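You operate a simulated robot arm through the tools that you are given. There is no shell and no other tool. Be economical: measure what you need, move in short steps, check, and stop when the job is done.

The job below is to be done with a simulated two-armed robot. You get a single attempt, and the scene is never put back.

Task
Hold the card and peel the old weft off, then rub the old glue away with the pad.
Fine: lay the weft on the counter beside the card, pad back where it lay.

It is judged by the outcome, as a careful person would: the job done as asked, and still so three seconds after it is handed in. It fails if anything else is knocked over, pushed out of place, dropped, spilled or broken.

Robot
Two 6-joint arms with two-finger parallel grippers on one trunk, on a base that drives. Base frame: it is fixed to the floor where the robot stands at the start and does not move with it; the origin is under the middle of the robot, x ahead of it, y to its left, z up. Units: mm, degrees, N and s.
The left shoulder is at the start at [60, 187, 1122], the right one opposite. With the tool pointing down near the work surface each hand reaches from about 240 to 620 mm from the robot's upright axis, wherever it stands, measured 20 degrees to its own side. Places, roughly: counter under the middle mirror [500, 100, 800]. Payload 1.57 kg a hand.
The TCP of each hand is the grasp point between the finger pads, 30 mm short of the fingertips. In the tool frame z runs along the fingers and y along their closing line. Largest opening 110 mm; finger width 24, thickness 12; the body of the gripper, 48 by 112 mm, starts 78 mm behind the TCP.
Orientation is that of the tool frame in the base frame, as [roll, pitch, yaw] about the fixed x, y, z axes, in that order (R = Rz(yaw) Ry(pitch) Rx(roll)). With the fingers straight down and closing along the base's y, the tool's x points along the base's -x, its y along +y and its z along -z.

Tools
- The arms move only by the tool step_arm. It takes "left_increments", "right_increments" or both (then of equal length, played together; a hand with none holds still); each is a list of rows, each a list of 7 numbers: the shift along the base's x, y, z in mm, then the turn, a rotation vector about the base's x, y, z in degrees, then the gripper command, from -1 (shut) to 1 (fully open), values between in proportion. In form: [[tx, ty, tz, rx, ry, rz, gripper], ...]. A call has 1 to 10 rows; each row is the pose to reach, as a shift and turn from the pose commanded when the call began. A row lasts 0.2 s, in which the tool goes at most 50 mm and 8.6 degrees; a call with a longer step from one row to the next is refused whole, and so is a gripper value outside its range. A pose out of reach is approached as far as the arm can. The call stops where the force on the tool passes 40 N (or 10 N more than at its start, if that is more) or the arm is blocked; 0.2 s more then pass. Each finger travels about 153 mm/s and halts on what it meets, pressing with about 36 N; the grip force reading is that of the motor and also rises with nothing between the fingers. The clock runs only during rows and for 0.2 s after the last one: add rows that repeat a pose to give the fingers time. The reply holds the time, the measured pose of the TCP, the force on the tool along the base axes, the opening and the grip force, in the units named above and with some noise.
- Cameras (640 x 400 px; columns grow to the right, rows downward): "scene" is now at [8, -9.2, 1652.2]; the picture's right is [-0.12, -0.99, 0.00], its down [-0.84, 0.11, -0.53] and it looks along [0.53, -0.07, -0.85] (base axes); focal length 283 px, centre (320, 200). "left" rides on the left gripper at [70, -16, -141] in its tool frame; the picture's right is [0.23, 0.97, 0.00], its down [-0.86, 0.20, -0.48] and it looks along [-0.47, 0.11, 0.88] (tool axes); focal length 222 px, centre (320, 200). "right" rides on the right gripper at [70, 16, -141] in its tool frame; the picture's right is [-0.23, 0.97, 0.00], its down [-0.86, -0.20, -0.48] and it looks along [-0.47, -0.11, 0.88] (tool axes); focal length 222 px, centre (320, 200). There is no depth. A picture from a camera that has moved, and an enlarged one, comes with that camera's place and axes in the base frame and with its lens.
- camera(camera): a new picture of that camera. It takes no simulated time.
- move_column(by): slides the trunk up (or, below 0, down) by that many mm; the arms and the scene camera ride with it, the base frame stays. It gives what a move gives, with no picture.
- steer(legs): drives the robot by 1 to 6 legs, each [ahead, left, turn to the left] in mm, mm and degrees, along the robot's own axes; the way and the turn of a leg run together, so that a leg with both is an arc; at most 1500 mm and 180 degrees a leg. The arms and the cameras ride along, it lands a little off, and it stops where it bumps. It gives what a move gives.
- aim_head(pan, tilt): turns the head with the scene camera to pan (to the left, within 86 degrees either way) and tilt (down, from -29 to 69), counted from straight ahead of the robot. It gives what a move gives.
- enlarge(camera, box): a new picture of the part [left, top, right, bottom] of that camera's present view, enlarged. It takes no simulated time.
- job_done(): hands the job in; it is judged then, once.

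Work in short steps. Places have to be worked out from the pictures, the camera data and where the tool is seen: move nearer, look again, correct. Check each grasp and each placing, and mend what went wrong. You have 120 turns and 108 pictures in all, those below and enlarged ones among them. Open the grippers and draw the arms clear of the work before you hand the job in, unless the task says otherwise; then end with one line.

The tools are called after "Request:" by a JSON object that holds its "fn" and its "kwargs". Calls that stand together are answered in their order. step_arm: Moves the arms, as the interface text tells. Its arguments: {"type":"object","properties":{"left_increments":{"type":"array","items":{"type":"array","items":{"type":"number"}}},"right_increments":{"type":"array","items":{"type":"array","items":{"type":"number"}}}},"required":[]} The other tools are called the same way: move_column (by) slides the trunk up or down; steer (legs) drives the base; aim_head (pan, tilt) turns the head that bears the scene camera; camera (camera) takes a picture; enlarge (camera, box) takes an enlarged picture of a part of a camera's view; job_done () hands the job in.

At the start:

```text
time: 0.0
left_tcp_pos: [422.0, 226.5, 1185.8]
left_tool_rot: [180.0, 0.0, -180.0]
left_ft_force: [1.2, -0.4, 1.4]
left_grip_width: 109.8
left_finger_force: 0.0
right_tcp_pos: [433.3, -178.9, 1091.7]
right_tool_rot: [179.9, 0.0, 180.0]
right_ft_force: [-0.3, -0.1, 0.1]
right_grip_width: 110.2
right_finger_force: 0.0
trunk travel left (down, up): [-750.0, 240.0]
robot x, y, heading: [2.3, -2.5, -0.2]
head pan, tilt: [-7.1, 57.9]
```

scene: 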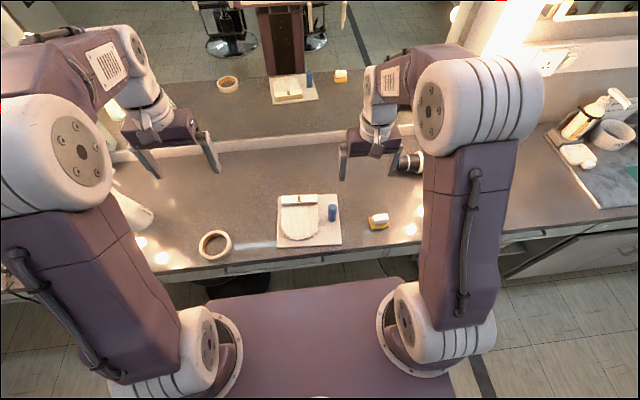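
right: 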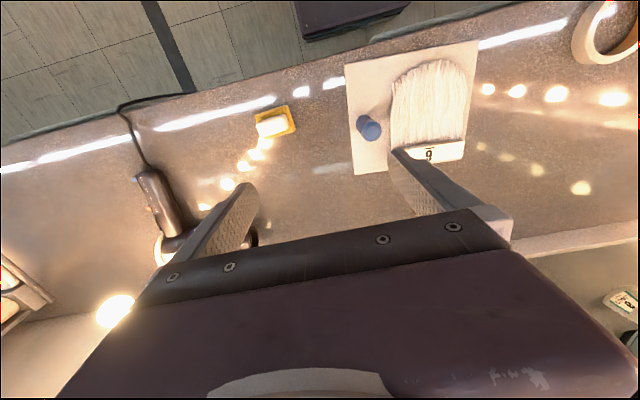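
left: 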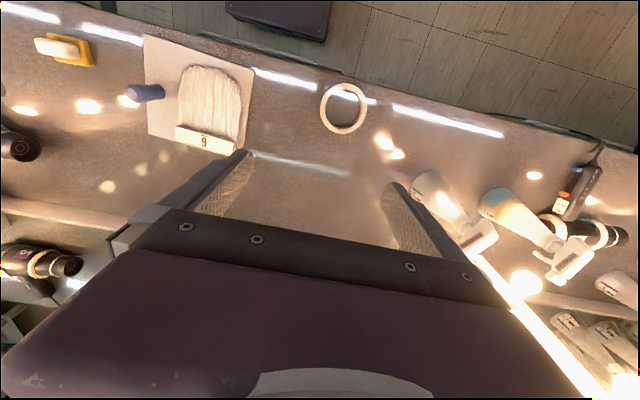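

The card with the weft (tab at far side, fringe toward robot), a blue knob on the card, and a yellow pad in a holder are visible. I enlarge to see details.

Request:
{"fn": "enlarge", "kwargs": {"camera": "scene", "box": [250, 170, 410, 270]}}

Request:
{"fn": "enlarge", "kwargs": {"camera": "right", "box": [240, 30, 500, 192]}}

```text
4.00 times, centred on (330, 220) of scene
camera zoom: at [8.0, -9.2, 1652.2], right [-0.12, -0.99, 0.0], down [-0.84, 0.11, -0.53], along [0.53, -0.07, -0.85], focal length 1133 px, centre (280, 120)
```

zoom: 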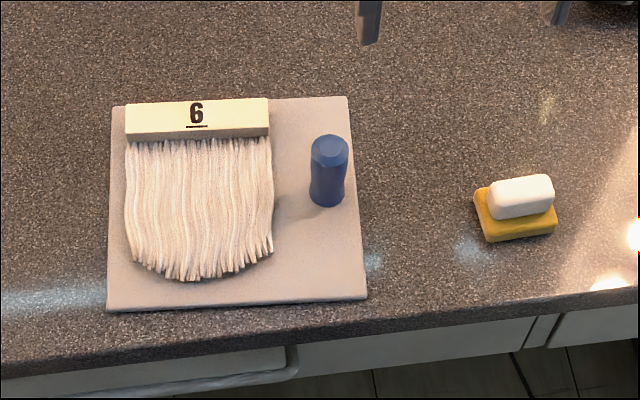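

```text
2.46 times, centred on (370, 111) of right
camera zoom: at [365.3, -162.6, 1234.6], right [0.23, 0.97, 0.0], down [0.86, -0.2, 0.48], along [0.47, -0.11, -0.88], focal length 547 px, centre (197, 419)
```

zoom: 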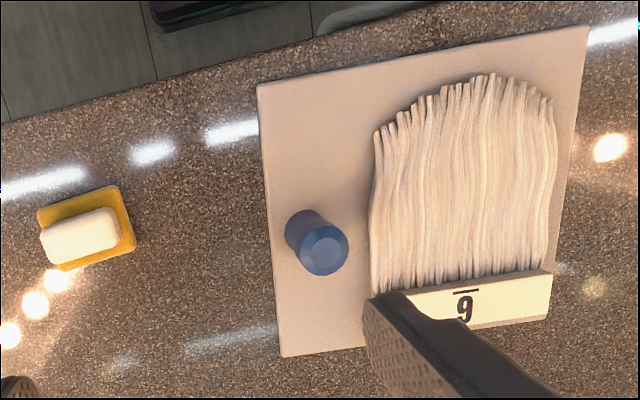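

The blue post looks like the card's holding handle (~[455,-105]), and the weft's bar runs along y near [530,-6]. The pad sits near [405,-253]. I bring both hands nearer for closer looks.

Request:
{"fn": "step_arm", "kwargs": {"left_increments": [[0, -20, -40, 0, 0, 0, 1], [0, -40, -80, 0, 0, 0, 1], [0, -60, -120, 0, 0, 0, 1], [0, -80, -160, 0, 0, 0, 1], [0, -80, -180, 0, 0, 0, 1]], "right_increments": [[0, 0, -30, 0, 0, 0, 1], [0, 0, -60, 0, 0, 0, 1], [0, 0, -90, 0, 0, 0, 1], [0, 0, -90, 0, 0, 0, 1], [0, 0, -90, 0, 0, 0, 1]]}}

Request:
{"fn": "camera", "kwargs": {"camera": "left"}}

Request:
{"fn": "camera", "kwargs": {"camera": "right"}}

```text
time: 1.2
left_tcp_pos: [420.5, 147.8, 1002.6]
left_tool_rot: [180.0, 0.2, 180.0]
left_ft_force: [0.4, -0.4, -0.3]
left_grip_width: 109.9
left_finger_force: 0.1
right_tcp_pos: [433.1, -178.7, 1002.9]
right_tool_rot: [179.9, 0.0, -180.0]
right_ft_force: [-0.4, 0.7, 0.0]
right_grip_width: 109.9
right_finger_force: 0.0
trunk travel left (down, up): [-750.0, 240.0]
robot x, y, heading: [-0.7, -1.6, 0.2]
head pan, tilt: [-7.1, 57.9]
```

```text
102 pictures are left
camera left: at [349.3, 131.7, 1144.3], right [-0.23, 0.97, 0.0], down [0.85, 0.2, 0.48], along [0.47, 0.11, -0.88], focal length 222 px, centre (320, 200)
```

left: 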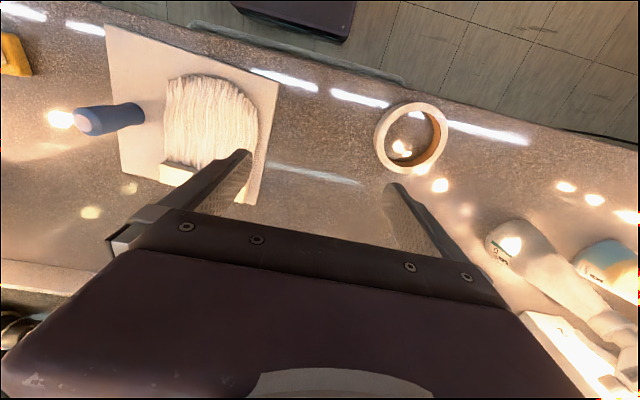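

```text
101 pictures are left
camera right: at [365.8, -163.3, 1145.9], right [0.23, 0.97, 0.0], down [0.86, -0.2, 0.48], along [0.47, -0.11, -0.88], focal length 222 px, centre (320, 200)
```

right: 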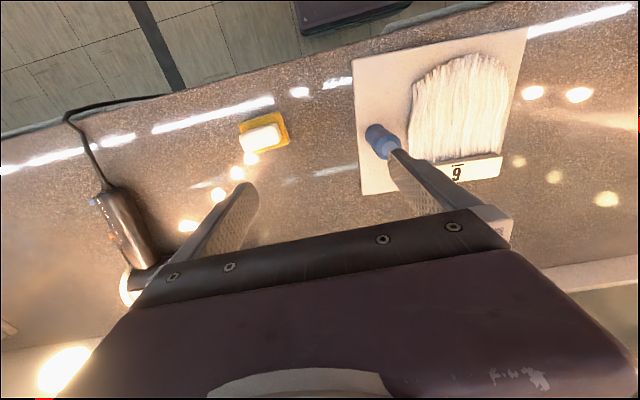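

The post is estimated at [450,-104], top ~888, Ø~29. I turn the right hand about 85° so it closes along x (clear of the weft) and centre it above the post; left hand is turned too and drawn over the bar, still high.

Request:
{"fn": "step_arm", "kwargs": {"right_increments": [[2, 8, 0, 0, 0, 8.5, 0.8], [4, 16, 0, 0, 0, 17, 0.6], [6, 24, 0, 0, 0, 25.5, 0.4], [8, 32, 0, 0, 0, 34, 0.3], [10, 40, 0, 0, 0, 42.5, 0.3], [12, 48, 0, 0, 0, 51, 0.3], [14, 56, 0, 0, 0, 59.5, 0.3], [17, 64, 0, 0, 0, 68, 0.3], [17, 74, 0, 0, 0, 76.5, 0.3], [17, 74, 0, 0, 0, 85, 0.3]], "left_increments": [[0, 0, 0, 0, 0, -8.5, 0.8], [0, 0, 0, 0, 0, -17, 0.6], [0, 0, 0, 0, 0, -25.5, 0.4], [0, 0, 0, 0, 0, -34, 0.2], [0, 0, 0, 0, 0, -42.5, 0.1], [0, 0, 0, 0, 0, -51, 0.1], [0, 0, 0, 0, 0, -59.5, 0.1], [0, 0, 0, 0, 0, -68, 0.1], [0, 0, 0, 0, 0, -76.5, 0.1], [0, 0, 0, 0, 0, -85, 0.1]]}}

Request:
{"fn": "camera", "kwargs": {"camera": "right"}}

Request:
{"fn": "camera", "kwargs": {"camera": "left"}}

```text
time: 3.4
left_tcp_pos: [421.7, 147.0, 1004.5]
left_tool_rot: [179.9, 0.1, 94.9]
left_ft_force: [-0.4, 0.6, 0.5]
left_grip_width: 60.3
left_finger_force: 0.2
right_tcp_pos: [450.1, -103.9, 1001.7]
right_tool_rot: [-180.0, -0.1, -94.7]
right_ft_force: [-0.4, -0.5, -0.5]
right_grip_width: 71.3
right_finger_force: 0.1
trunk travel left (down, up): [-750.0, 240.0]
robot x, y, heading: [4.6, 2.5, 0.0]
head pan, tilt: [-7.1, 57.9]
```

```text
100 pictures are left
camera right: at [430.3, -172.8, 1144.6], right [-0.95, 0.31, 0.0], down [0.27, 0.84, 0.48], along [0.15, 0.46, -0.88], focal length 222 px, centre (320, 200)
```

right: 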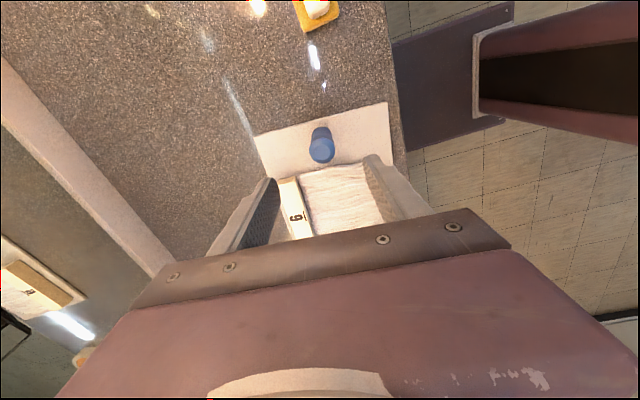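

```text
99 pictures are left
camera left: at [397.6, 214.8, 1146.2], right [0.95, 0.31, 0.0], down [0.27, -0.84, 0.48], along [0.15, -0.46, -0.88], focal length 222 px, centre (320, 200)
```

left: 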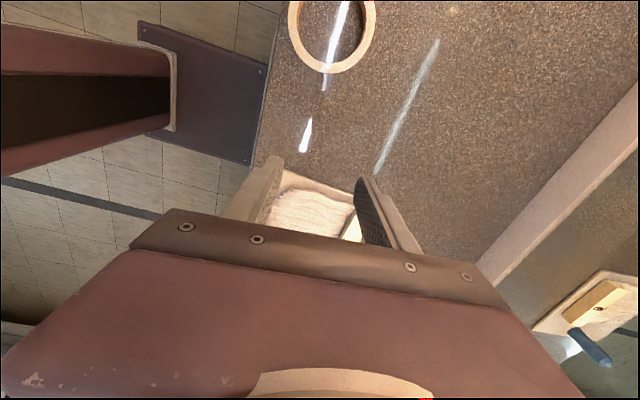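

The right camera places the post at about [452,-102], directly between the fingers. I lower the right hand to z≈866.

Request:
{"fn": "step_arm", "kwargs": {"right_increments": [[2, 1, -40, 0, 0, 0, 0.3], [2, 1, -80, 0, 0, 0, 0.3], [2, 1, -110, 0, 0, 0, 0.3], [2, 1, -136, 0, 0, 0, 0.3], [2, 1, -136, 0, 0, 0, 0.3]]}}

Request:
{"fn": "camera", "kwargs": {"camera": "scene"}}

Request:
{"fn": "camera", "kwargs": {"camera": "right"}}

```text
time: 4.6
left_tcp_pos: [421.8, 147.4, 1003.9]
left_tool_rot: [-180.0, 0.0, 95.0]
left_ft_force: [-0.1, -1.2, 0.3]
left_grip_width: 60.3
left_finger_force: 0.0
right_tcp_pos: [453.9, -104.2, 865.6]
right_tool_rot: [-179.9, 0.0, -95.0]
right_ft_force: [0.1, -0.5, -0.3]
right_grip_width: 71.5
right_finger_force: 0.1
trunk travel left (down, up): [-750.0, 240.0]
robot x, y, heading: [-2.9, -0.3, 0.1]
head pan, tilt: [-7.1, 57.9]
```

```text
98 pictures are left
camera scene: at [7.6, -9.2, 1652.2], right [-0.12, -0.99, 0.0], down [-0.84, 0.11, -0.53], along [0.53, -0.07, -0.85], focal length 283 px, centre (320, 200)
```

scene: 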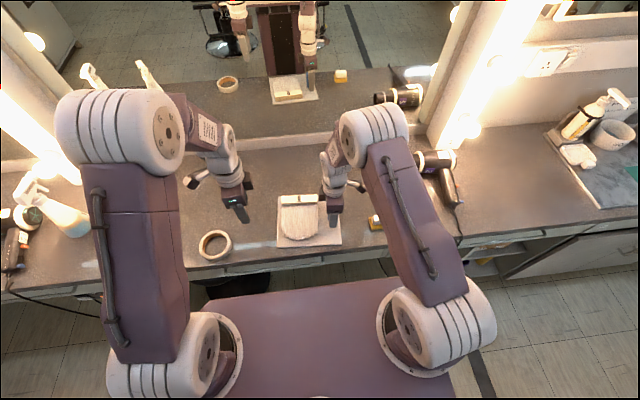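

```text
97 pictures are left
camera right: at [433.1, -172.5, 1008.4], right [-0.95, 0.31, 0.0], down [0.27, 0.83, 0.48], along [0.15, 0.45, -0.88], focal length 222 px, centre (320, 200)
```

right: 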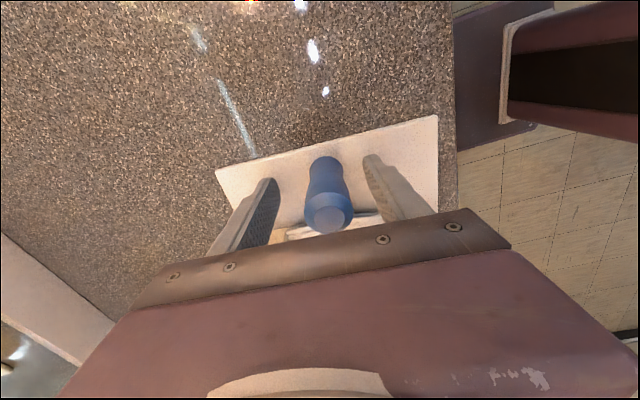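

The post stands centred between the fingers. I close gently.

Request:
{"fn": "step_arm", "kwargs": {"right_increments": [[0, 0, 0, 0, 0, 0, 0], [0, 0, 0, 0, 0, 0, -0.3], [0, 0, 0, 0, 0, 0, -0.5], [0, 0, 0, 0, 0, 0, -0.8], [0, 0, 0, 0, 0, 0, -1]]}}

Request:
{"fn": "enlarge", "kwargs": {"camera": "scene", "box": [250, 170, 410, 270]}}

```text
time: 5.8
left_tcp_pos: [420.5, 146.3, 1004.7]
left_tool_rot: [180.0, -0.1, 95.0]
left_ft_force: [0.1, 1.0, 0.8]
left_grip_width: 60.7
left_finger_force: 0.1
right_tcp_pos: [453.9, -104.0, 866.0]
right_tool_rot: [179.9, 0.1, -94.9]
right_ft_force: [0.7, 0.1, 3.0]
right_grip_width: 27.8
right_finger_force: 36.2
trunk travel left (down, up): [-750.0, 240.0]
robot x, y, heading: [1.2, -0.1, 0.1]
head pan, tilt: [-7.1, 57.9]
```

```text
4.00 times, centred on (330, 220) of scene
camera zoom: at [7.8, -9.1, 1652.2], right [-0.12, -0.99, 0.0], down [-0.84, 0.11, -0.53], along [0.53, -0.07, -0.85], focal length 1133 px, centre (280, 120)
```

zoom: 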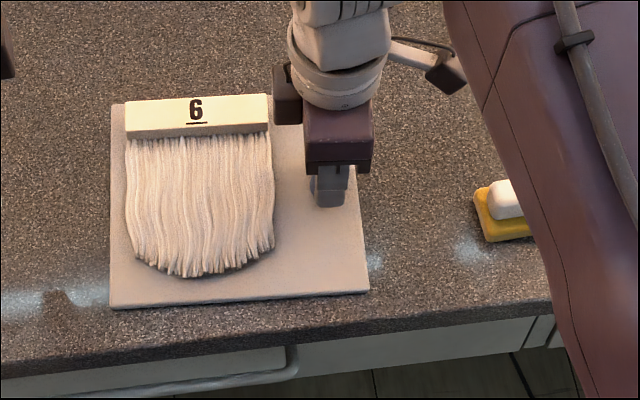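

The post is held (27.8 mm, 36 N). Now I bring the left hand over the bar, staying high, to measure it.

Request:
{"fn": "step_arm", "kwargs": {"left_increments": [[25, -20, 0, 0, 0, 0, 0.1], [50, -45, 0, 0, 0, 0, 0.1], [75, -70, 0, 0, 0, 0, 0.1], [95, -85, 0, 0, 0, 0, 0.1], [109, -85, -10, 0, 0, -2, 0.1], [109, -85, -20, 0, 0, -2, 0.1]]}}

Request:
{"fn": "camera", "kwargs": {"camera": "left"}}

Request:
{"fn": "camera", "kwargs": {"camera": "scene"}}

```text
time: 7.2
left_tcp_pos: [529.2, 62.6, 985.6]
left_tool_rot: [-179.9, 0.0, 93.0]
left_ft_force: [0.4, -0.3, 0.6]
left_grip_width: 60.6
left_finger_force: 0.1
right_tcp_pos: [452.9, -104.3, 866.4]
right_tool_rot: [-180.0, 0.0, -95.0]
right_ft_force: [0.8, 0.0, 3.9]
right_grip_width: 27.9
right_finger_force: 35.7
trunk travel left (down, up): [-750.0, 240.0]
robot x, y, heading: [6.5, 1.8, 0.1]
head pan, tilt: [-7.1, 57.9]
```

```text
95 pictures are left
camera left: at [507.7, 131.1, 1126.6], right [0.96, 0.28, 0.0], down [0.24, -0.84, 0.48], along [0.13, -0.46, -0.88], focal length 222 px, centre (320, 200)
```

left: 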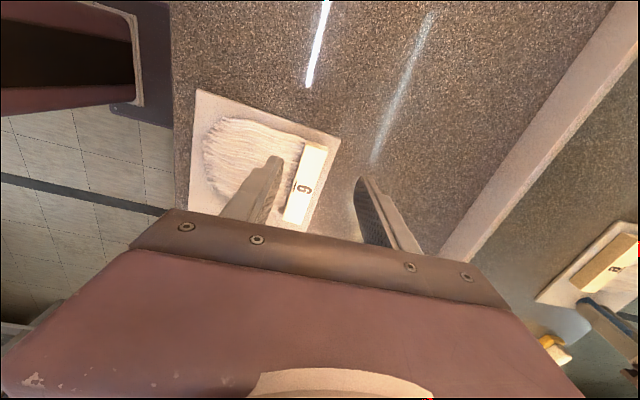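

```text
94 pictures are left
camera scene: at [7.8, -9.0, 1652.2], right [-0.12, -0.99, 0.0], down [-0.84, 0.11, -0.53], along [0.53, -0.07, -0.85], focal length 283 px, centre (320, 200)
```

scene: 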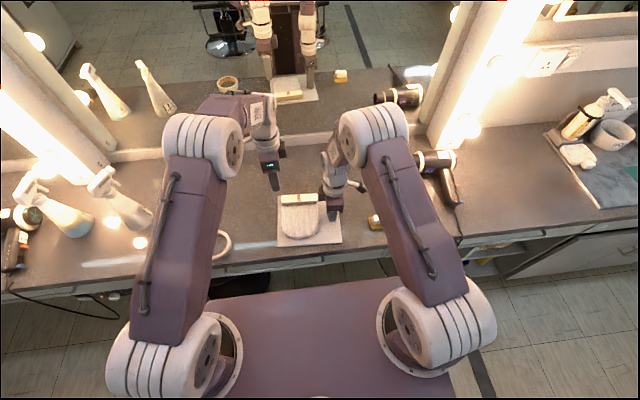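

Request:
{"fn": "enlarge", "kwargs": {"camera": "left", "box": [180, 80, 400, 250]}}

```text
2.35 times, centred on (290, 165) of left
camera zoom: at [507.7, 131.1, 1126.6], right [0.96, 0.28, 0.0], down [0.24, -0.84, 0.48], along [0.13, -0.46, -0.88], focal length 523 px, centre (391, 282)
```

zoom: 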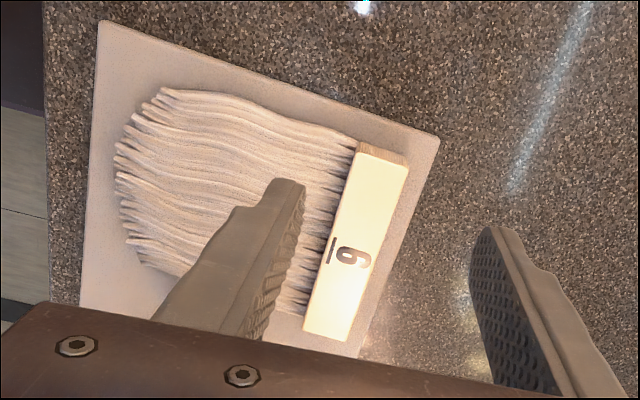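

The bar top is at roughly [522,0,850], ~30×120, aligned nearly along y. I move the left hand over it, down to tips ~25 mm above the bar, and look.

Request:
{"fn": "step_arm", "kwargs": {"left_increments": [[-3, -30, 0, 0, 0, -2, 0.1], [-7, -62, 0, 0, 0, -2, 0.1], [-7, -62, -40, 0, 0, -2, 0.1], [-7, -62, -80, 0, 0, -2, 0.1], [-7, -62, -80, 0, 0, -2, 0.1]]}}

Request:
{"fn": "camera", "kwargs": {"camera": "left"}}

Request:
{"fn": "enlarge", "kwargs": {"camera": "scene", "box": [250, 150, 410, 250]}}

```text
time: 8.4
left_tcp_pos: [524.5, -0.6, 905.0]
left_tool_rot: [180.0, 0.0, 91.0]
left_ft_force: [0.2, 0.4, -0.2]
left_grip_width: 60.5
left_finger_force: 0.1
right_tcp_pos: [454.5, -104.2, 866.5]
right_tool_rot: [-179.9, 0.0, -94.9]
right_ft_force: [0.0, -1.3, 3.4]
right_grip_width: 27.7
right_finger_force: 36.4
trunk travel left (down, up): [-750.0, 240.0]
robot x, y, heading: [-1.9, 3.8, -0.0]
head pan, tilt: [-7.1, 57.9]
```

```text
92 pictures are left
camera left: at [503.8, 69.6, 1045.9], right [0.97, 0.24, 0.0], down [0.21, -0.85, 0.48], along [0.12, -0.46, -0.88], focal length 222 px, centre (320, 200)
```

left: 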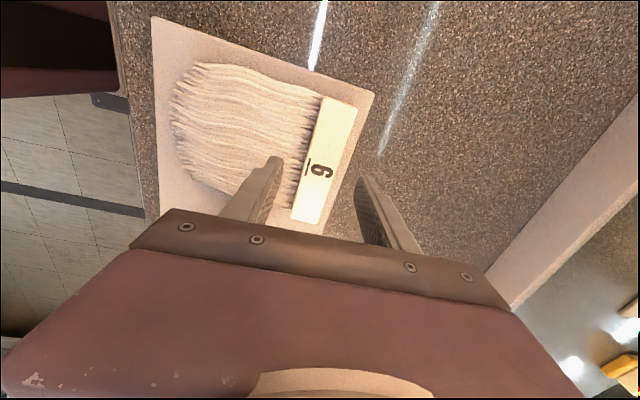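

```text
4.00 times, centred on (330, 200) of scene
camera zoom: at [7.5, -9.2, 1652.2], right [-0.12, -0.99, 0.0], down [-0.84, 0.11, -0.53], along [0.53, -0.07, -0.85], focal length 1133 px, centre (280, 200)
```

zoom: 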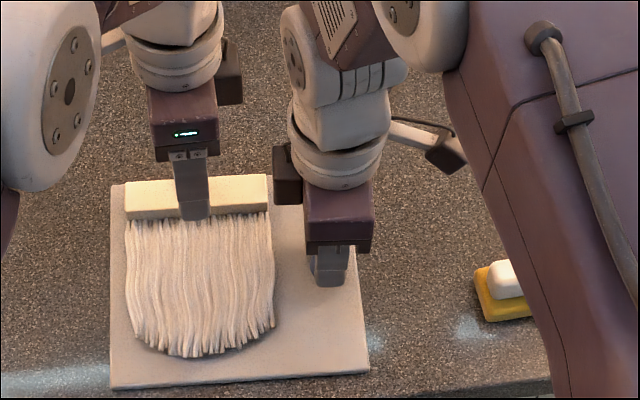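

Bar centre computes to about [523,4,850], right under the fingers. I lower 40 mm in small rows, force-limited.

Request:
{"fn": "step_arm", "kwargs": {"left_increments": [[-1, 4, -15, 0, 0, 0, 0.1], [-1, 4, -25, 0, 0, 0, 0.1], [-1, 4, -32, 0, 0, 0, 0.1], [-1, 4, -38, 0, 0, 0, 0.1], [-1, 4, -38, 0, 0, 0, 0.1]]}}

Request:
{"fn": "camera", "kwargs": {"camera": "left"}}

Request:
{"fn": "enlarge", "kwargs": {"camera": "scene", "box": [250, 150, 410, 250]}}

```text
time: 9.6
left_tcp_pos: [521.8, 3.2, 867.5]
left_tool_rot: [-180.0, 0.0, 91.0]
left_ft_force: [-0.4, -0.3, 0.3]
left_grip_width: 60.3
left_finger_force: 0.0
right_tcp_pos: [453.5, -104.5, 866.4]
right_tool_rot: [180.0, 0.0, -95.1]
right_ft_force: [-1.4, 0.5, 1.5]
right_grip_width: 27.8
right_finger_force: 36.3
trunk travel left (down, up): [-750.0, 240.0]
robot x, y, heading: [-0.7, 1.8, -0.1]
head pan, tilt: [-7.1, 57.9]
```

```text
90 pictures are left
camera left: at [503.4, 73.2, 1008.8], right [0.97, 0.24, 0.0], down [0.21, -0.85, 0.48], along [0.12, -0.46, -0.88], focal length 222 px, centre (320, 200)
```

left: 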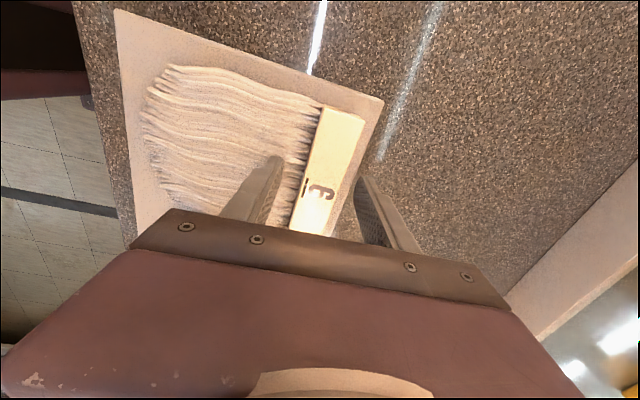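

```text
4.00 times, centred on (330, 200) of scene
camera zoom: at [7.6, -9.2, 1652.2], right [-0.12, -0.99, 0.0], down [-0.84, 0.11, -0.53], along [0.53, -0.07, -0.85], focal length 1133 px, centre (280, 200)
```

zoom: 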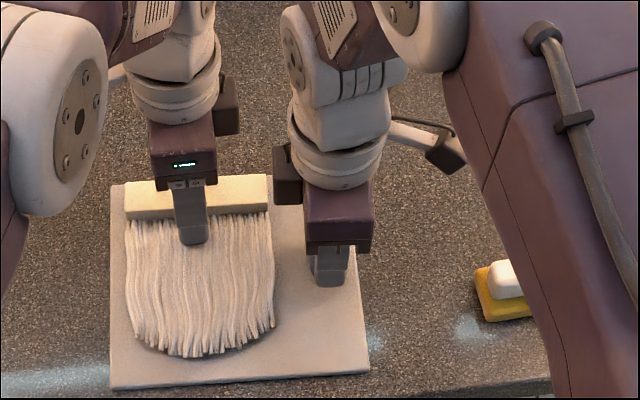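

No contact yet with tips at ~837. I go down 6 mm more and then close softly.

Request:
{"fn": "step_arm", "kwargs": {"left_increments": [[1, 0, -3, 0, 0, 0, 0.1], [1, 0, -6, 0, 0, 0, 0.1], [1, 0, -6, 0, 0, 0, -0.1], [1, 0, -6, 0, 0, 0, -0.3], [1, 0, -6, 0, 0, 0, -0.5], [1, 0, -6, 0, 0, 0, -0.8], [1, 0, -6, 0, 0, 0, -1], [1, 0, -6, 0, 0, 0, -1]]}}

Request:
{"fn": "camera", "kwargs": {"camera": "left"}}

Request:
{"fn": "enlarge", "kwargs": {"camera": "scene", "box": [250, 150, 410, 250]}}

```text
time: 10.5
left_tcp_pos: [521.4, 2.6, 865.3]
left_tool_rot: [-179.6, 0.0, 91.0]
left_ft_force: [-12.4, -0.2, 18.3]
left_grip_width: 49.5
left_finger_force: 5.9
right_tcp_pos: [452.5, -103.5, 868.0]
right_tool_rot: [-179.8, 0.1, -95.1]
right_ft_force: [7.5, -0.2, -1.4]
right_grip_width: 27.9
right_finger_force: 36.0
trunk travel left (down, up): [-750.0, 240.0]
robot x, y, heading: [-0.7, 1.4, 0.1]
head pan, tilt: [-7.1, 57.9]
stopped in row 4 (left hand): the force on the tool passed its limit (the readings are from after the stop); the commanded pose is now the measured one
```

```text
88 pictures are left
camera left: at [501.9, 71.8, 1006.3], right [0.97, 0.24, -0.01], down [0.22, -0.85, 0.48], along [0.11, -0.46, -0.88], focal length 222 px, centre (320, 200)
```

left: 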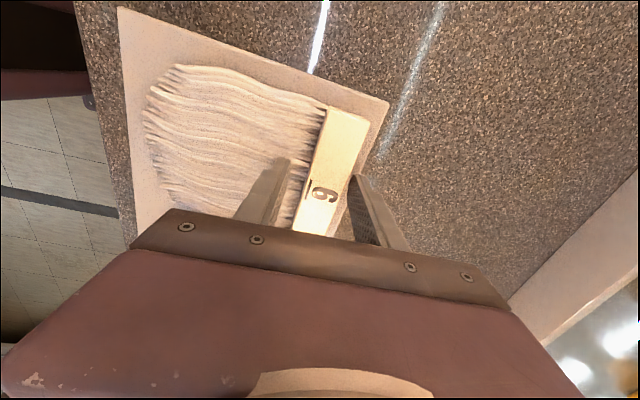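

```text
4.00 times, centred on (330, 200) of scene
camera zoom: at [4.9, -9.9, 1652.3], right [-0.12, -0.99, 0.0], down [-0.84, 0.11, -0.53], along [0.53, -0.07, -0.85], focal length 1133 px, centre (280, 200)
```

zoom: 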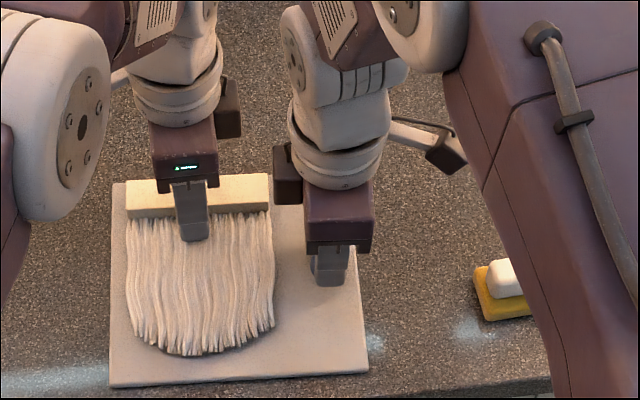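

The front finger pressed on the hair at tip height ~835, so I lift 3 mm and close there instead.

Request:
{"fn": "step_arm", "kwargs": {"left_increments": [[1, 0, 3, 0, 0, 0, -0.1], [2, 0, 4, 0, 0, 0, -0.1], [2, 0, 4, 0, 0, 0, -0.1]]}}

Request:
{"fn": "step_arm", "kwargs": {"left_increments": [[0, 0, 0, 0, 0, 0, -0.2], [0, 0, 0, 0, 0, 0, -0.35], [0, 0, 0, 0, 0, 0, -0.5], [0, 0, 0, 0, 0, 0, -0.7], [0, 0, 0, 0, 0, 0, -1], [0, 0, 0, 0, 0, 0, -1]]}}

Request:
{"fn": "camera", "kwargs": {"camera": "left"}}

Request:
{"fn": "enlarge", "kwargs": {"camera": "scene", "box": [250, 150, 410, 250]}}

```text
time: 11.3
left_tcp_pos: [524.1, 1.8, 868.2]
left_tool_rot: [-179.8, 0.0, 91.0]
left_ft_force: [-0.1, 0.2, -0.2]
left_grip_width: 49.3
left_finger_force: 0.0
right_tcp_pos: [453.1, -104.1, 866.4]
right_tool_rot: [-179.8, 0.0, -95.0]
right_ft_force: [-1.3, -4.0, 13.1]
right_grip_width: 28.1
right_finger_force: 35.9
trunk travel left (down, up): [-750.0, 240.0]
robot x, y, heading: [0.9, -0.3, -0.1]
head pan, tilt: [-7.1, 57.9]
```

```text
time: 12.7
left_tcp_pos: [523.9, 2.1, 868.3]
left_tool_rot: [-179.8, 0.0, 90.8]
left_ft_force: [-0.7, 5.2, 1.7]
left_grip_width: 30.2
left_finger_force: 36.4
right_tcp_pos: [453.0, -103.5, 866.1]
right_tool_rot: [-179.9, 0.0, -94.9]
right_ft_force: [0.3, -5.5, 12.5]
right_grip_width: 28.0
right_finger_force: 36.4
trunk travel left (down, up): [-750.0, 240.0]
robot x, y, heading: [5.6, -0.7, -0.1]
head pan, tilt: [-7.1, 57.9]
```

```text
86 pictures are left
camera left: at [505.1, 72.4, 1009.2], right [0.97, 0.24, 0.0], down [0.21, -0.85, 0.48], along [0.11, -0.46, -0.88], focal length 222 px, centre (320, 200)
```

left: 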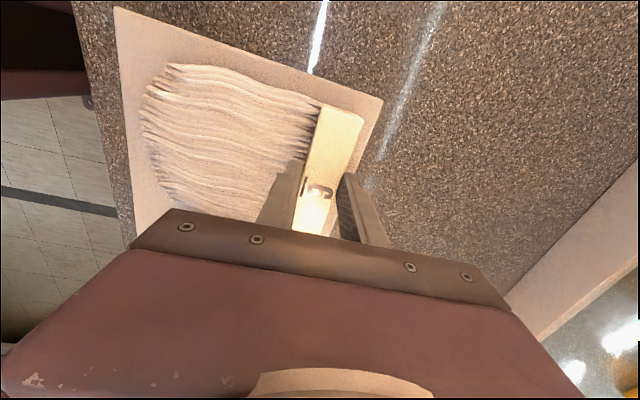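

```text
4.00 times, centred on (330, 200) of scene
camera zoom: at [6.2, -8.8, 1652.3], right [-0.12, -0.99, 0.0], down [-0.84, 0.1, -0.53], along [0.53, -0.07, -0.85], focal length 1133 px, centre (280, 200)
```

zoom: 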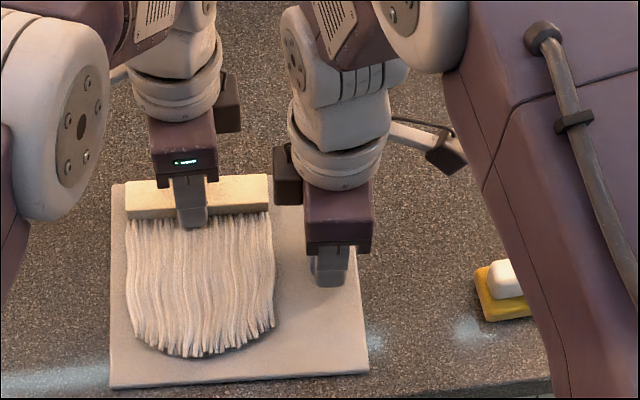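

The bar is gripped (30 mm, 36 N). I start peeling: a slow lift with a slight roll that raises the rear edge first.

Request:
{"fn": "step_arm", "kwargs": {"left_increments": [[0, 0, 1, 0, -1, 0, -1], [0, 0, 2, 0, -2, 0, -1], [0, 0, 4, 0, -4, 0, -1], [-1, 0, 6, 0, -5, 0, -1], [-2, 0, 8, 0, -6, 0, -1], [-3, 0, 10, 0, -7, 0, -1]]}}

Request:
{"fn": "enlarge", "kwargs": {"camera": "scene", "box": [250, 150, 410, 250]}}

```text
time: 14.1
left_tcp_pos: [521.4, 3.2, 878.7]
left_tool_rot: [173.1, 0.2, 91.1]
left_ft_force: [-0.9, -0.8, 4.2]
left_grip_width: 29.1
left_finger_force: 35.5
right_tcp_pos: [452.6, -103.1, 867.3]
right_tool_rot: [-179.9, 0.0, -95.0]
right_ft_force: [-0.5, 1.7, 7.9]
right_grip_width: 27.9
right_finger_force: 36.2
trunk travel left (down, up): [-750.0, 240.0]
robot x, y, heading: [0.6, -1.6, -0.2]
head pan, tilt: [-7.1, 57.9]
```

```text
4.00 times, centred on (330, 200) of scene
camera zoom: at [6.6, -8.4, 1652.2], right [-0.12, -0.99, 0.0], down [-0.84, 0.1, -0.53], along [0.53, -0.07, -0.85], focal length 1133 px, centre (280, 200)
```

zoom: 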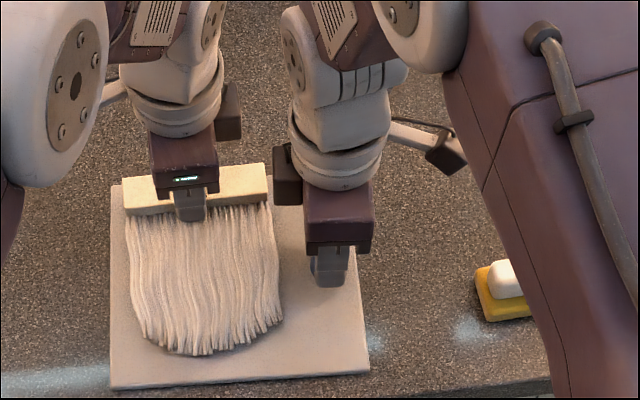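

The bar is coming up with low force. I keep lifting slowly and check that the hair follows and the card stays.

Request:
{"fn": "step_arm", "kwargs": {"left_increments": [[0, 0, 5, 0, 0, 0, -1], [0, 0, 10, 0, 0, 0, -1], [0, 0, 15, 0, 0, 0, -1], [0, 0, 20, 0, 0, 0, -1], [0, 0, 25, 0, 0, 0, -1], [0, 0, 30, 0, 0, 0, -1]]}}

Request:
{"fn": "camera", "kwargs": {"camera": "left"}}

Request:
{"fn": "enlarge", "kwargs": {"camera": "scene", "box": [250, 150, 410, 250]}}

```text
time: 15.5
left_tcp_pos: [520.2, 3.4, 907.2]
left_tool_rot: [173.3, 0.2, 91.0]
left_ft_force: [-0.5, 0.6, 1.0]
left_grip_width: 29.1
left_finger_force: 35.6
right_tcp_pos: [452.6, -104.2, 866.5]
right_tool_rot: [-180.0, 0.0, -95.0]
right_ft_force: [-1.7, 0.7, 8.8]
right_grip_width: 27.9
right_finger_force: 35.7
trunk travel left (down, up): [-750.0, 240.0]
robot x, y, heading: [1.0, 0.8, -0.1]
head pan, tilt: [-7.1, 57.9]
```

```text
83 pictures are left
camera left: at [485.3, 73.1, 1045.5], right [0.96, 0.24, 0.11], down [0.16, -0.85, 0.5], along [0.22, -0.46, -0.86], focal length 222 px, centre (320, 200)
```

left: 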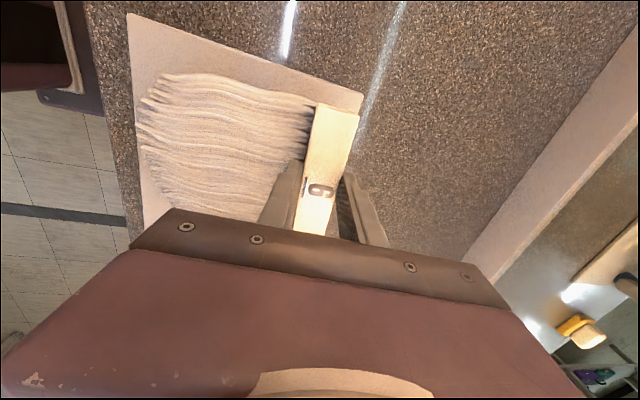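

```text
4.00 times, centred on (330, 200) of scene
camera zoom: at [6.9, -8.6, 1652.2], right [-0.12, -0.99, 0.0], down [-0.84, 0.1, -0.53], along [0.53, -0.07, -0.85], focal length 1133 px, centre (280, 200)
```

zoom: 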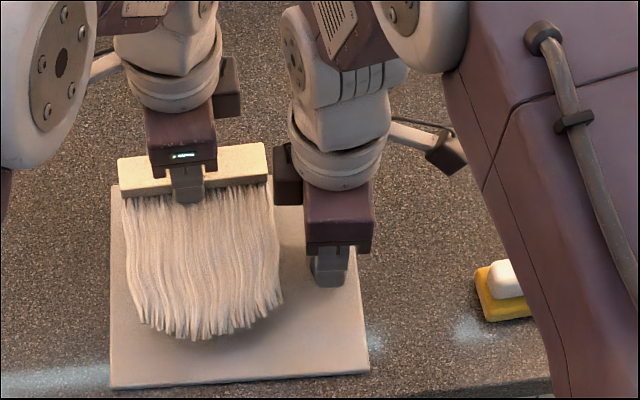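

The weft is off in one piece and the card stayed put. I raise it, level it, and carry it to the left, between card and tape ring.

Request:
{"fn": "step_arm", "kwargs": {"left_increments": [[0, 0, 30, 0, 2, 0, -1], [0, 0, 60, 0, 4, 0, -1], [4, 20, 60, 0, 7, 0, -1], [8, 60, 60, 0, 7, 0, -1], [12, 100, 60, 0, 7, 0, -1], [15, 141, 60, 0, 7, 0, -1], [15, 141, 60, 0, 7, 0, -1]]}}

Request:
{"fn": "camera", "kwargs": {"camera": "scene"}}

Request:
{"fn": "camera", "kwargs": {"camera": "left"}}

Request:
{"fn": "enlarge", "kwargs": {"camera": "scene", "box": [190, 150, 390, 275]}}

```text
time: 17.1
left_tcp_pos: [534.9, 144.7, 964.8]
left_tool_rot: [-179.9, 0.0, 91.0]
left_ft_force: [-0.7, -0.4, -0.7]
left_grip_width: 28.8
left_finger_force: 36.2
right_tcp_pos: [453.6, -103.8, 866.0]
right_tool_rot: [-179.9, 0.0, -95.0]
right_ft_force: [-1.2, 0.9, 8.4]
right_grip_width: 28.0
right_finger_force: 36.1
trunk travel left (down, up): [-750.0, 240.0]
robot x, y, heading: [-0.0, -1.6, 0.0]
head pan, tilt: [-7.1, 57.9]
```

```text
81 pictures are left
camera scene: at [7.2, -9.0, 1652.2], right [-0.12, -0.99, 0.0], down [-0.84, 0.11, -0.53], along [0.53, -0.07, -0.85], focal length 283 px, centre (320, 200)
```

scene: 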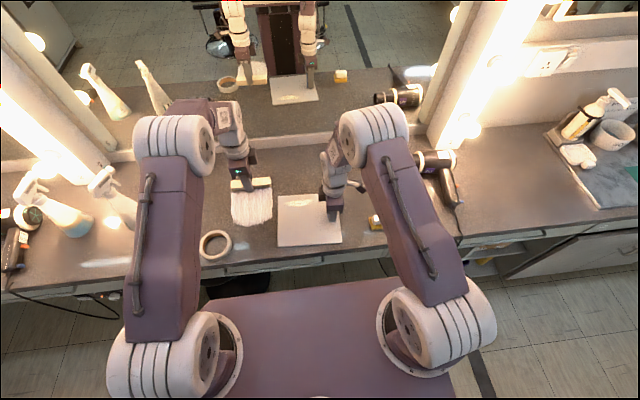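

```text
80 pictures are left
camera left: at [516.4, 213.5, 1106.8], right [0.97, 0.24, 0.0], down [0.22, -0.85, 0.48], along [0.11, -0.46, -0.88], focal length 222 px, centre (320, 200)
```

left: 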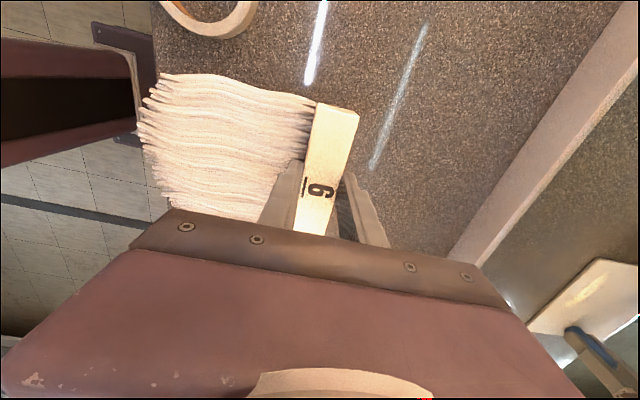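

```text
3.20 times, centred on (290, 212) of scene
camera zoom: at [7.2, -9.0, 1652.2], right [-0.12, -0.99, 0.0], down [-0.84, 0.11, -0.53], along [0.53, -0.07, -0.85], focal length 906 px, centre (416, 160)
```

zoom: 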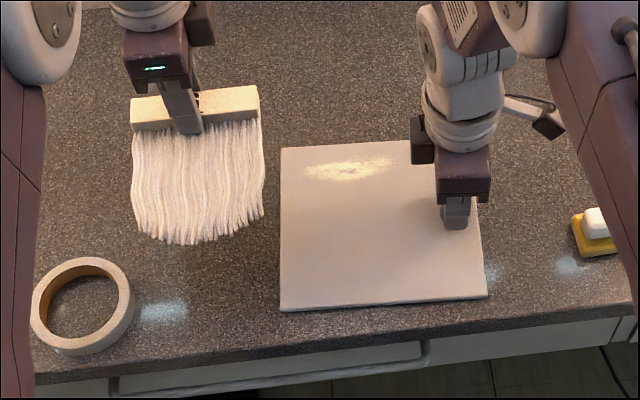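

The glue patch shows on the card at its back. The weft is slightly tight to the card's left edge, so I shift it 10 mm left and 25 mm farther back, then lower it.

Request:
{"fn": "step_arm", "kwargs": {"left_increments": [[25, 10, 0, 0, 0, 0, -1], [25, 10, -40, 0, 0, 0, -1], [25, 10, -75, 0, 0, 0, -1], [25, 10, -90, 0, 0, 0, -1], [25, 10, -90, 0, 0, 0, -1]]}}

Request:
{"fn": "enlarge", "kwargs": {"camera": "scene", "box": [190, 150, 390, 275]}}

```text
time: 18.3
left_tcp_pos: [561.9, 155.8, 876.2]
left_tool_rot: [-179.9, 0.0, 91.0]
left_ft_force: [0.9, 0.2, -0.5]
left_grip_width: 28.6
left_finger_force: 36.3
right_tcp_pos: [454.0, -104.4, 866.0]
right_tool_rot: [180.0, 0.0, -95.0]
right_ft_force: [-0.6, 0.8, 7.1]
right_grip_width: 28.0
right_finger_force: 36.0
trunk travel left (down, up): [-750.0, 240.0]
robot x, y, heading: [-0.6, 0.7, -0.0]
head pan, tilt: [-7.1, 57.9]
```

```text
3.20 times, centred on (290, 212) of scene
camera zoom: at [7.3, -8.8, 1652.2], right [-0.12, -0.99, 0.0], down [-0.84, 0.11, -0.53], along [0.53, -0.07, -0.85], focal length 906 px, centre (416, 160)
```

zoom: 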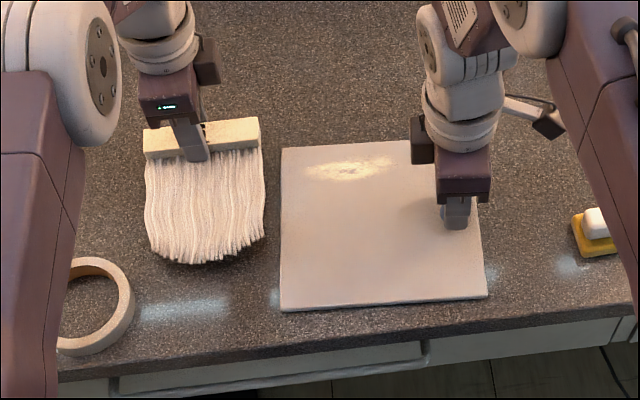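

The spot is clear on both sides. I lower by small rows until contact with the counter.

Request:
{"fn": "step_arm", "kwargs": {"left_increments": [[0, 0, -3, 0, 0, 0, -1], [0, 0, -6, 0, 0, 0, -1], [0, 0, -9, 0, 0, 0, -1], [0, 0, -11, 0, 0, 0, -1]]}}

```text
time: 19.3
left_tcp_pos: [561.3, 154.5, 867.2]
left_tool_rot: [-179.8, 0.0, 91.0]
left_ft_force: [0.3, -0.4, -0.6]
left_grip_width: 28.8
left_finger_force: 35.9
right_tcp_pos: [453.2, -104.6, 866.1]
right_tool_rot: [-180.0, 0.0, -95.0]
right_ft_force: [0.0, -0.1, 6.8]
right_grip_width: 28.1
right_finger_force: 36.4
trunk travel left (down, up): [-750.0, 240.0]
robot x, y, heading: [-1.4, -2.1, 0.4]
head pan, tilt: [-7.1, 57.9]
```

No contact yet; continue down gently.

Request:
{"fn": "step_arm", "kwargs": {"left_increments": [[0, 0, -1.5, 0, 0, 0, -1], [0, 0, -3, 0, 0, 0, -1], [0, 0, -3, 0, 0, 0, -1]]}}

```text
time: 20.1
left_tcp_pos: [561.4, 154.5, 862.7]
left_tool_rot: [-179.7, 0.0, 91.1]
left_ft_force: [0.0, 0.9, -0.7]
left_grip_width: 28.9
left_finger_force: 35.6
right_tcp_pos: [453.3, -103.5, 866.6]
right_tool_rot: [-179.9, 0.0, -95.0]
right_ft_force: [-0.1, 0.6, 6.5]
right_grip_width: 27.6
right_finger_force: 35.8
trunk travel left (down, up): [-750.0, 240.0]
robot x, y, heading: [-0.6, 2.0, -0.0]
head pan, tilt: [-7.1, 57.9]
```

Request:
{"fn": "step_arm", "kwargs": {"left_increments": [[0, 0, -1.5, 0, 0, 0, -1], [0, 0, -3, 0, 0, 0, -1], [0, 0, -3, 0, 0, 0, -1]]}}

Request:
{"fn": "enlarge", "kwargs": {"camera": "scene", "box": [200, 165, 280, 215]}}

```text
time: 20.9
left_tcp_pos: [562.3, 154.4, 860.4]
left_tool_rot: [-179.8, 0.1, 91.1]
left_ft_force: [-0.9, -0.5, -0.3]
left_grip_width: 28.5
left_finger_force: 36.4
right_tcp_pos: [454.2, -103.8, 867.4]
right_tool_rot: [179.9, 0.0, -95.0]
right_ft_force: [-0.9, 0.5, 6.7]
right_grip_width: 27.8
right_finger_force: 36.2
trunk travel left (down, up): [-750.0, 240.0]
robot x, y, heading: [1.4, -1.8, -0.1]
head pan, tilt: [-7.1, 57.9]
```

```text
8.00 times, centred on (240, 190) of scene
camera zoom: at [7.5, -8.8, 1652.2], right [-0.12, -0.99, 0.0], down [-0.84, 0.11, -0.53], along [0.53, -0.07, -0.85], focal length 2266 px, centre (960, 280)
```

zoom: 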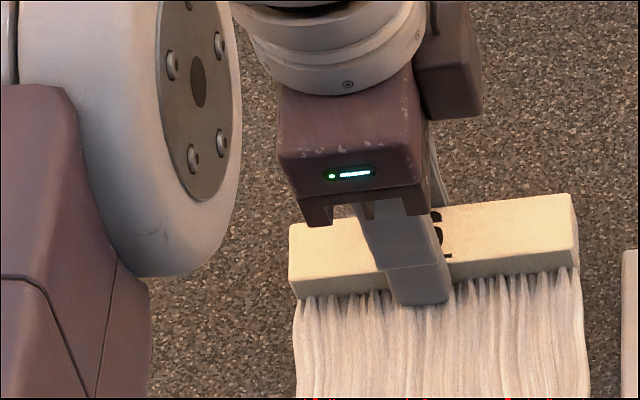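

Request:
{"fn": "step_arm", "kwargs": {"left_increments": [[0, 0, -1, 0, 0, 0, -1], [0, 0, -2, 0, 0, 0, -1], [0, 0, -3, 0, 0, 0, -1], [0, 0, -4, 0, 0, 0, -1]]}}

```text
time: 21.9
left_tcp_pos: [561.1, 154.4, 859.0]
left_tool_rot: [179.9, 0.0, 91.0]
left_ft_force: [-0.8, 3.6, 19.6]
left_grip_width: 28.8
left_finger_force: 35.4
right_tcp_pos: [452.1, -103.6, 867.8]
right_tool_rot: [-179.9, 0.0, -94.9]
right_ft_force: [0.3, 0.2, -0.4]
right_grip_width: 27.9
right_finger_force: 35.9
trunk travel left (down, up): [-750.0, 240.0]
robot x, y, heading: [2.3, 3.1, 0.1]
head pan, tilt: [-7.1, 57.9]
```

Contact (≈20 N). I ease off 2 mm, open the fingers and lift straight up.

Request:
{"fn": "step_arm", "kwargs": {"left_increments": [[0, 0, 2, 0, 0, 0, -1], [0, 0, 2, 0, 0, 0, -0.5], [0, 0, 2, 0, 0, 0, -0.3], [0, 0, 2, 0, 0, 0, 0], [0, 0, 2, 0, 0, 0, 0], [0, 0, 30, 0, 0, 0, 0], [0, 0, 70, 0, 0, 0, 0], [0, 0, 110, 0, 0, 0, 0]]}}

Request:
{"fn": "camera", "kwargs": {"camera": "left"}}

Request:
{"fn": "enlarge", "kwargs": {"camera": "scene", "box": [190, 150, 390, 275]}}

```text
time: 23.7
left_tcp_pos: [560.5, 154.0, 967.2]
left_tool_rot: [-179.8, 0.0, 91.1]
left_ft_force: [-0.1, -1.1, -0.7]
left_grip_width: 55.0
left_finger_force: 0.1
right_tcp_pos: [451.6, -104.9, 865.4]
right_tool_rot: [-179.9, 0.0, -94.9]
right_ft_force: [-2.6, 0.2, 13.2]
right_grip_width: 28.3
right_finger_force: 35.8
trunk travel left (down, up): [-750.0, 240.0]
robot x, y, heading: [1.7, -0.6, 0.0]
head pan, tilt: [-7.1, 57.9]
```

```text
76 pictures are left
camera left: at [541.5, 223.4, 1107.6], right [0.97, 0.24, 0.0], down [0.22, -0.85, 0.48], along [0.11, -0.46, -0.88], focal length 222 px, centre (320, 200)
```

left: 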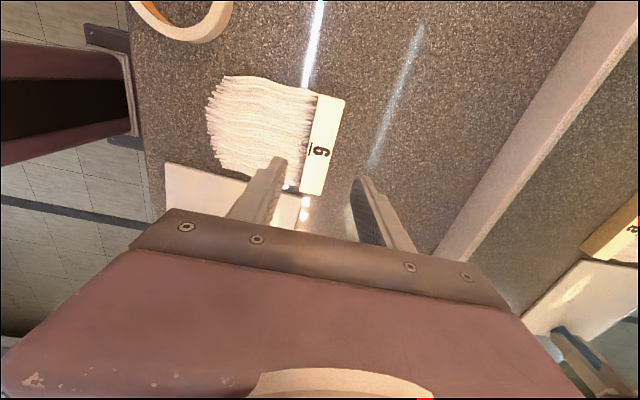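

```text
3.20 times, centred on (290, 212) of scene
camera zoom: at [5.9, -8.8, 1652.2], right [-0.12, -0.99, 0.0], down [-0.84, 0.11, -0.53], along [0.53, -0.07, -0.85], focal length 906 px, centre (416, 160)
```

zoom: 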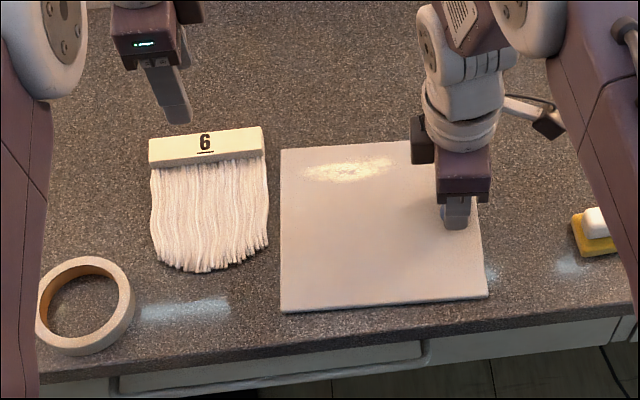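

The weft lies flat beside the card. Now I release the post with the right hand, lift, and go look at the pad.

Request:
{"fn": "step_arm", "kwargs": {"right_increments": [[0, 0, 0, 0, 0, 0, -0.3], [0, 0, 0, 0, 0, 0, 0], [0, 0, 0, 0, 0, 0, 0.3], [0, 0, 20, 0, 0, 0, 0.3], [0, 0, 60, 0, 0, 0, 0.3], [0, 0, 100, 0, 0, 0, 0.3], [-15, -40, 120, 0, 0, 0, 0.3], [-25, -80, 120, 0, 0, 0, 0.3], [-35, -115, 120, 0, 0, 0, 0.3], [-43, -140, 120, 0, 0, 0, 0.3]], "left_increments": [[0, 0, 0, 0, 0, 0, 0], [0, 0, 0, 0, 0, 0, 0], [0, 0, 0, 0, 0, 0, 0], [0, 0, 0, 0, 0, 0, 0], [0, 10, 20, 0, 0, 0, 0], [0, 20, 40, 0, 0, 0, 0], [0, 30, 60, 0, 0, 0, 0], [0, 40, 60, 0, 0, 0, 0], [0, 40, 60, 0, 0, 0, 0], [0, 40, 60, 0, 0, 0, 0]]}}

Request:
{"fn": "camera", "kwargs": {"camera": "right"}}

Request:
{"fn": "camera", "kwargs": {"camera": "scene"}}

```text
time: 25.9
left_tcp_pos: [560.6, 193.7, 1027.0]
left_tool_rot: [-179.8, 0.0, 91.0]
left_ft_force: [0.4, 0.5, 0.1]
left_grip_width: 55.1
left_finger_force: 0.0
right_tcp_pos: [409.2, -245.4, 985.9]
right_tool_rot: [179.9, 0.1, -94.9]
right_ft_force: [-0.4, -0.5, -0.1]
right_grip_width: 71.4
right_finger_force: 0.1
trunk travel left (down, up): [-750.0, 240.0]
robot x, y, heading: [0.1, 1.0, -0.1]
head pan, tilt: [-7.1, 57.9]
```

```text
74 pictures are left
camera right: at [388.6, -313.7, 1127.9], right [-0.95, 0.31, 0.0], down [0.27, 0.83, 0.48], along [0.15, 0.46, -0.88], focal length 222 px, centre (320, 200)
```

right: 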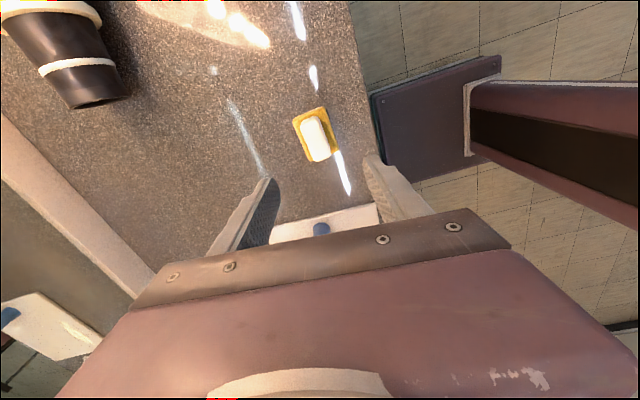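

```text
73 pictures are left
camera scene: at [7.5, -10.5, 1652.2], right [-0.12, -0.99, 0.0], down [-0.84, 0.11, -0.53], along [0.53, -0.07, -0.85], focal length 283 px, centre (320, 200)
```

scene: 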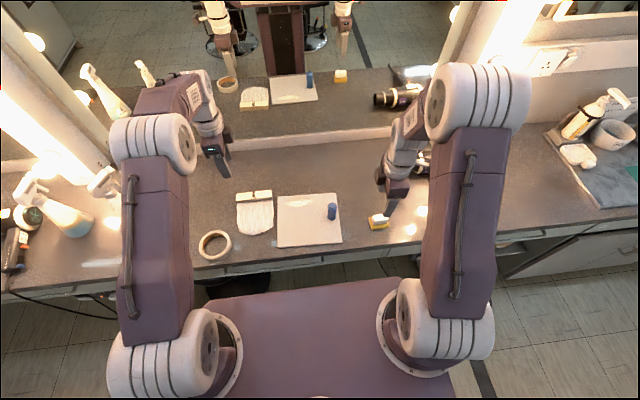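

Request:
{"fn": "enlarge", "kwargs": {"camera": "right", "box": [260, 80, 380, 180]}}

Request:
{"fn": "enlarge", "kwargs": {"camera": "scene", "box": [338, 195, 418, 245]}}

```text
4.00 times, centred on (320, 130) of right
camera zoom: at [388.6, -313.7, 1127.9], right [-0.95, 0.31, 0.0], down [0.27, 0.83, 0.48], along [0.15, 0.46, -0.88], focal length 888 px, centre (320, 480)
```

zoom: 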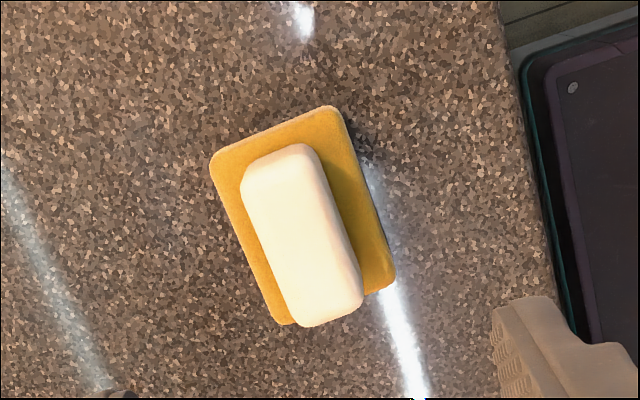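

```text
8.00 times, centred on (378, 220) of scene
camera zoom: at [7.5, -10.5, 1652.2], right [-0.12, -0.99, 0.0], down [-0.84, 0.11, -0.53], along [0.53, -0.07, -0.85], focal length 2266 px, centre (-144, 40)
```

zoom: 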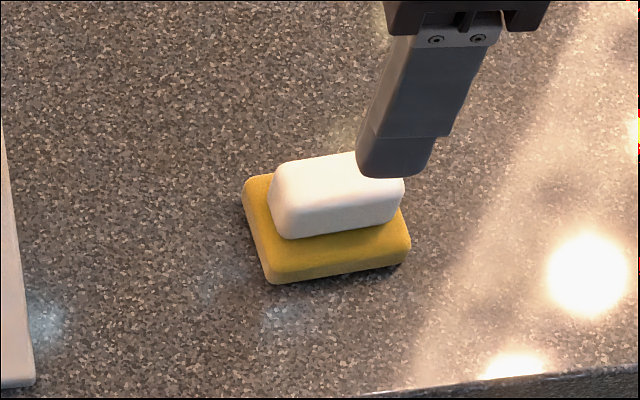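

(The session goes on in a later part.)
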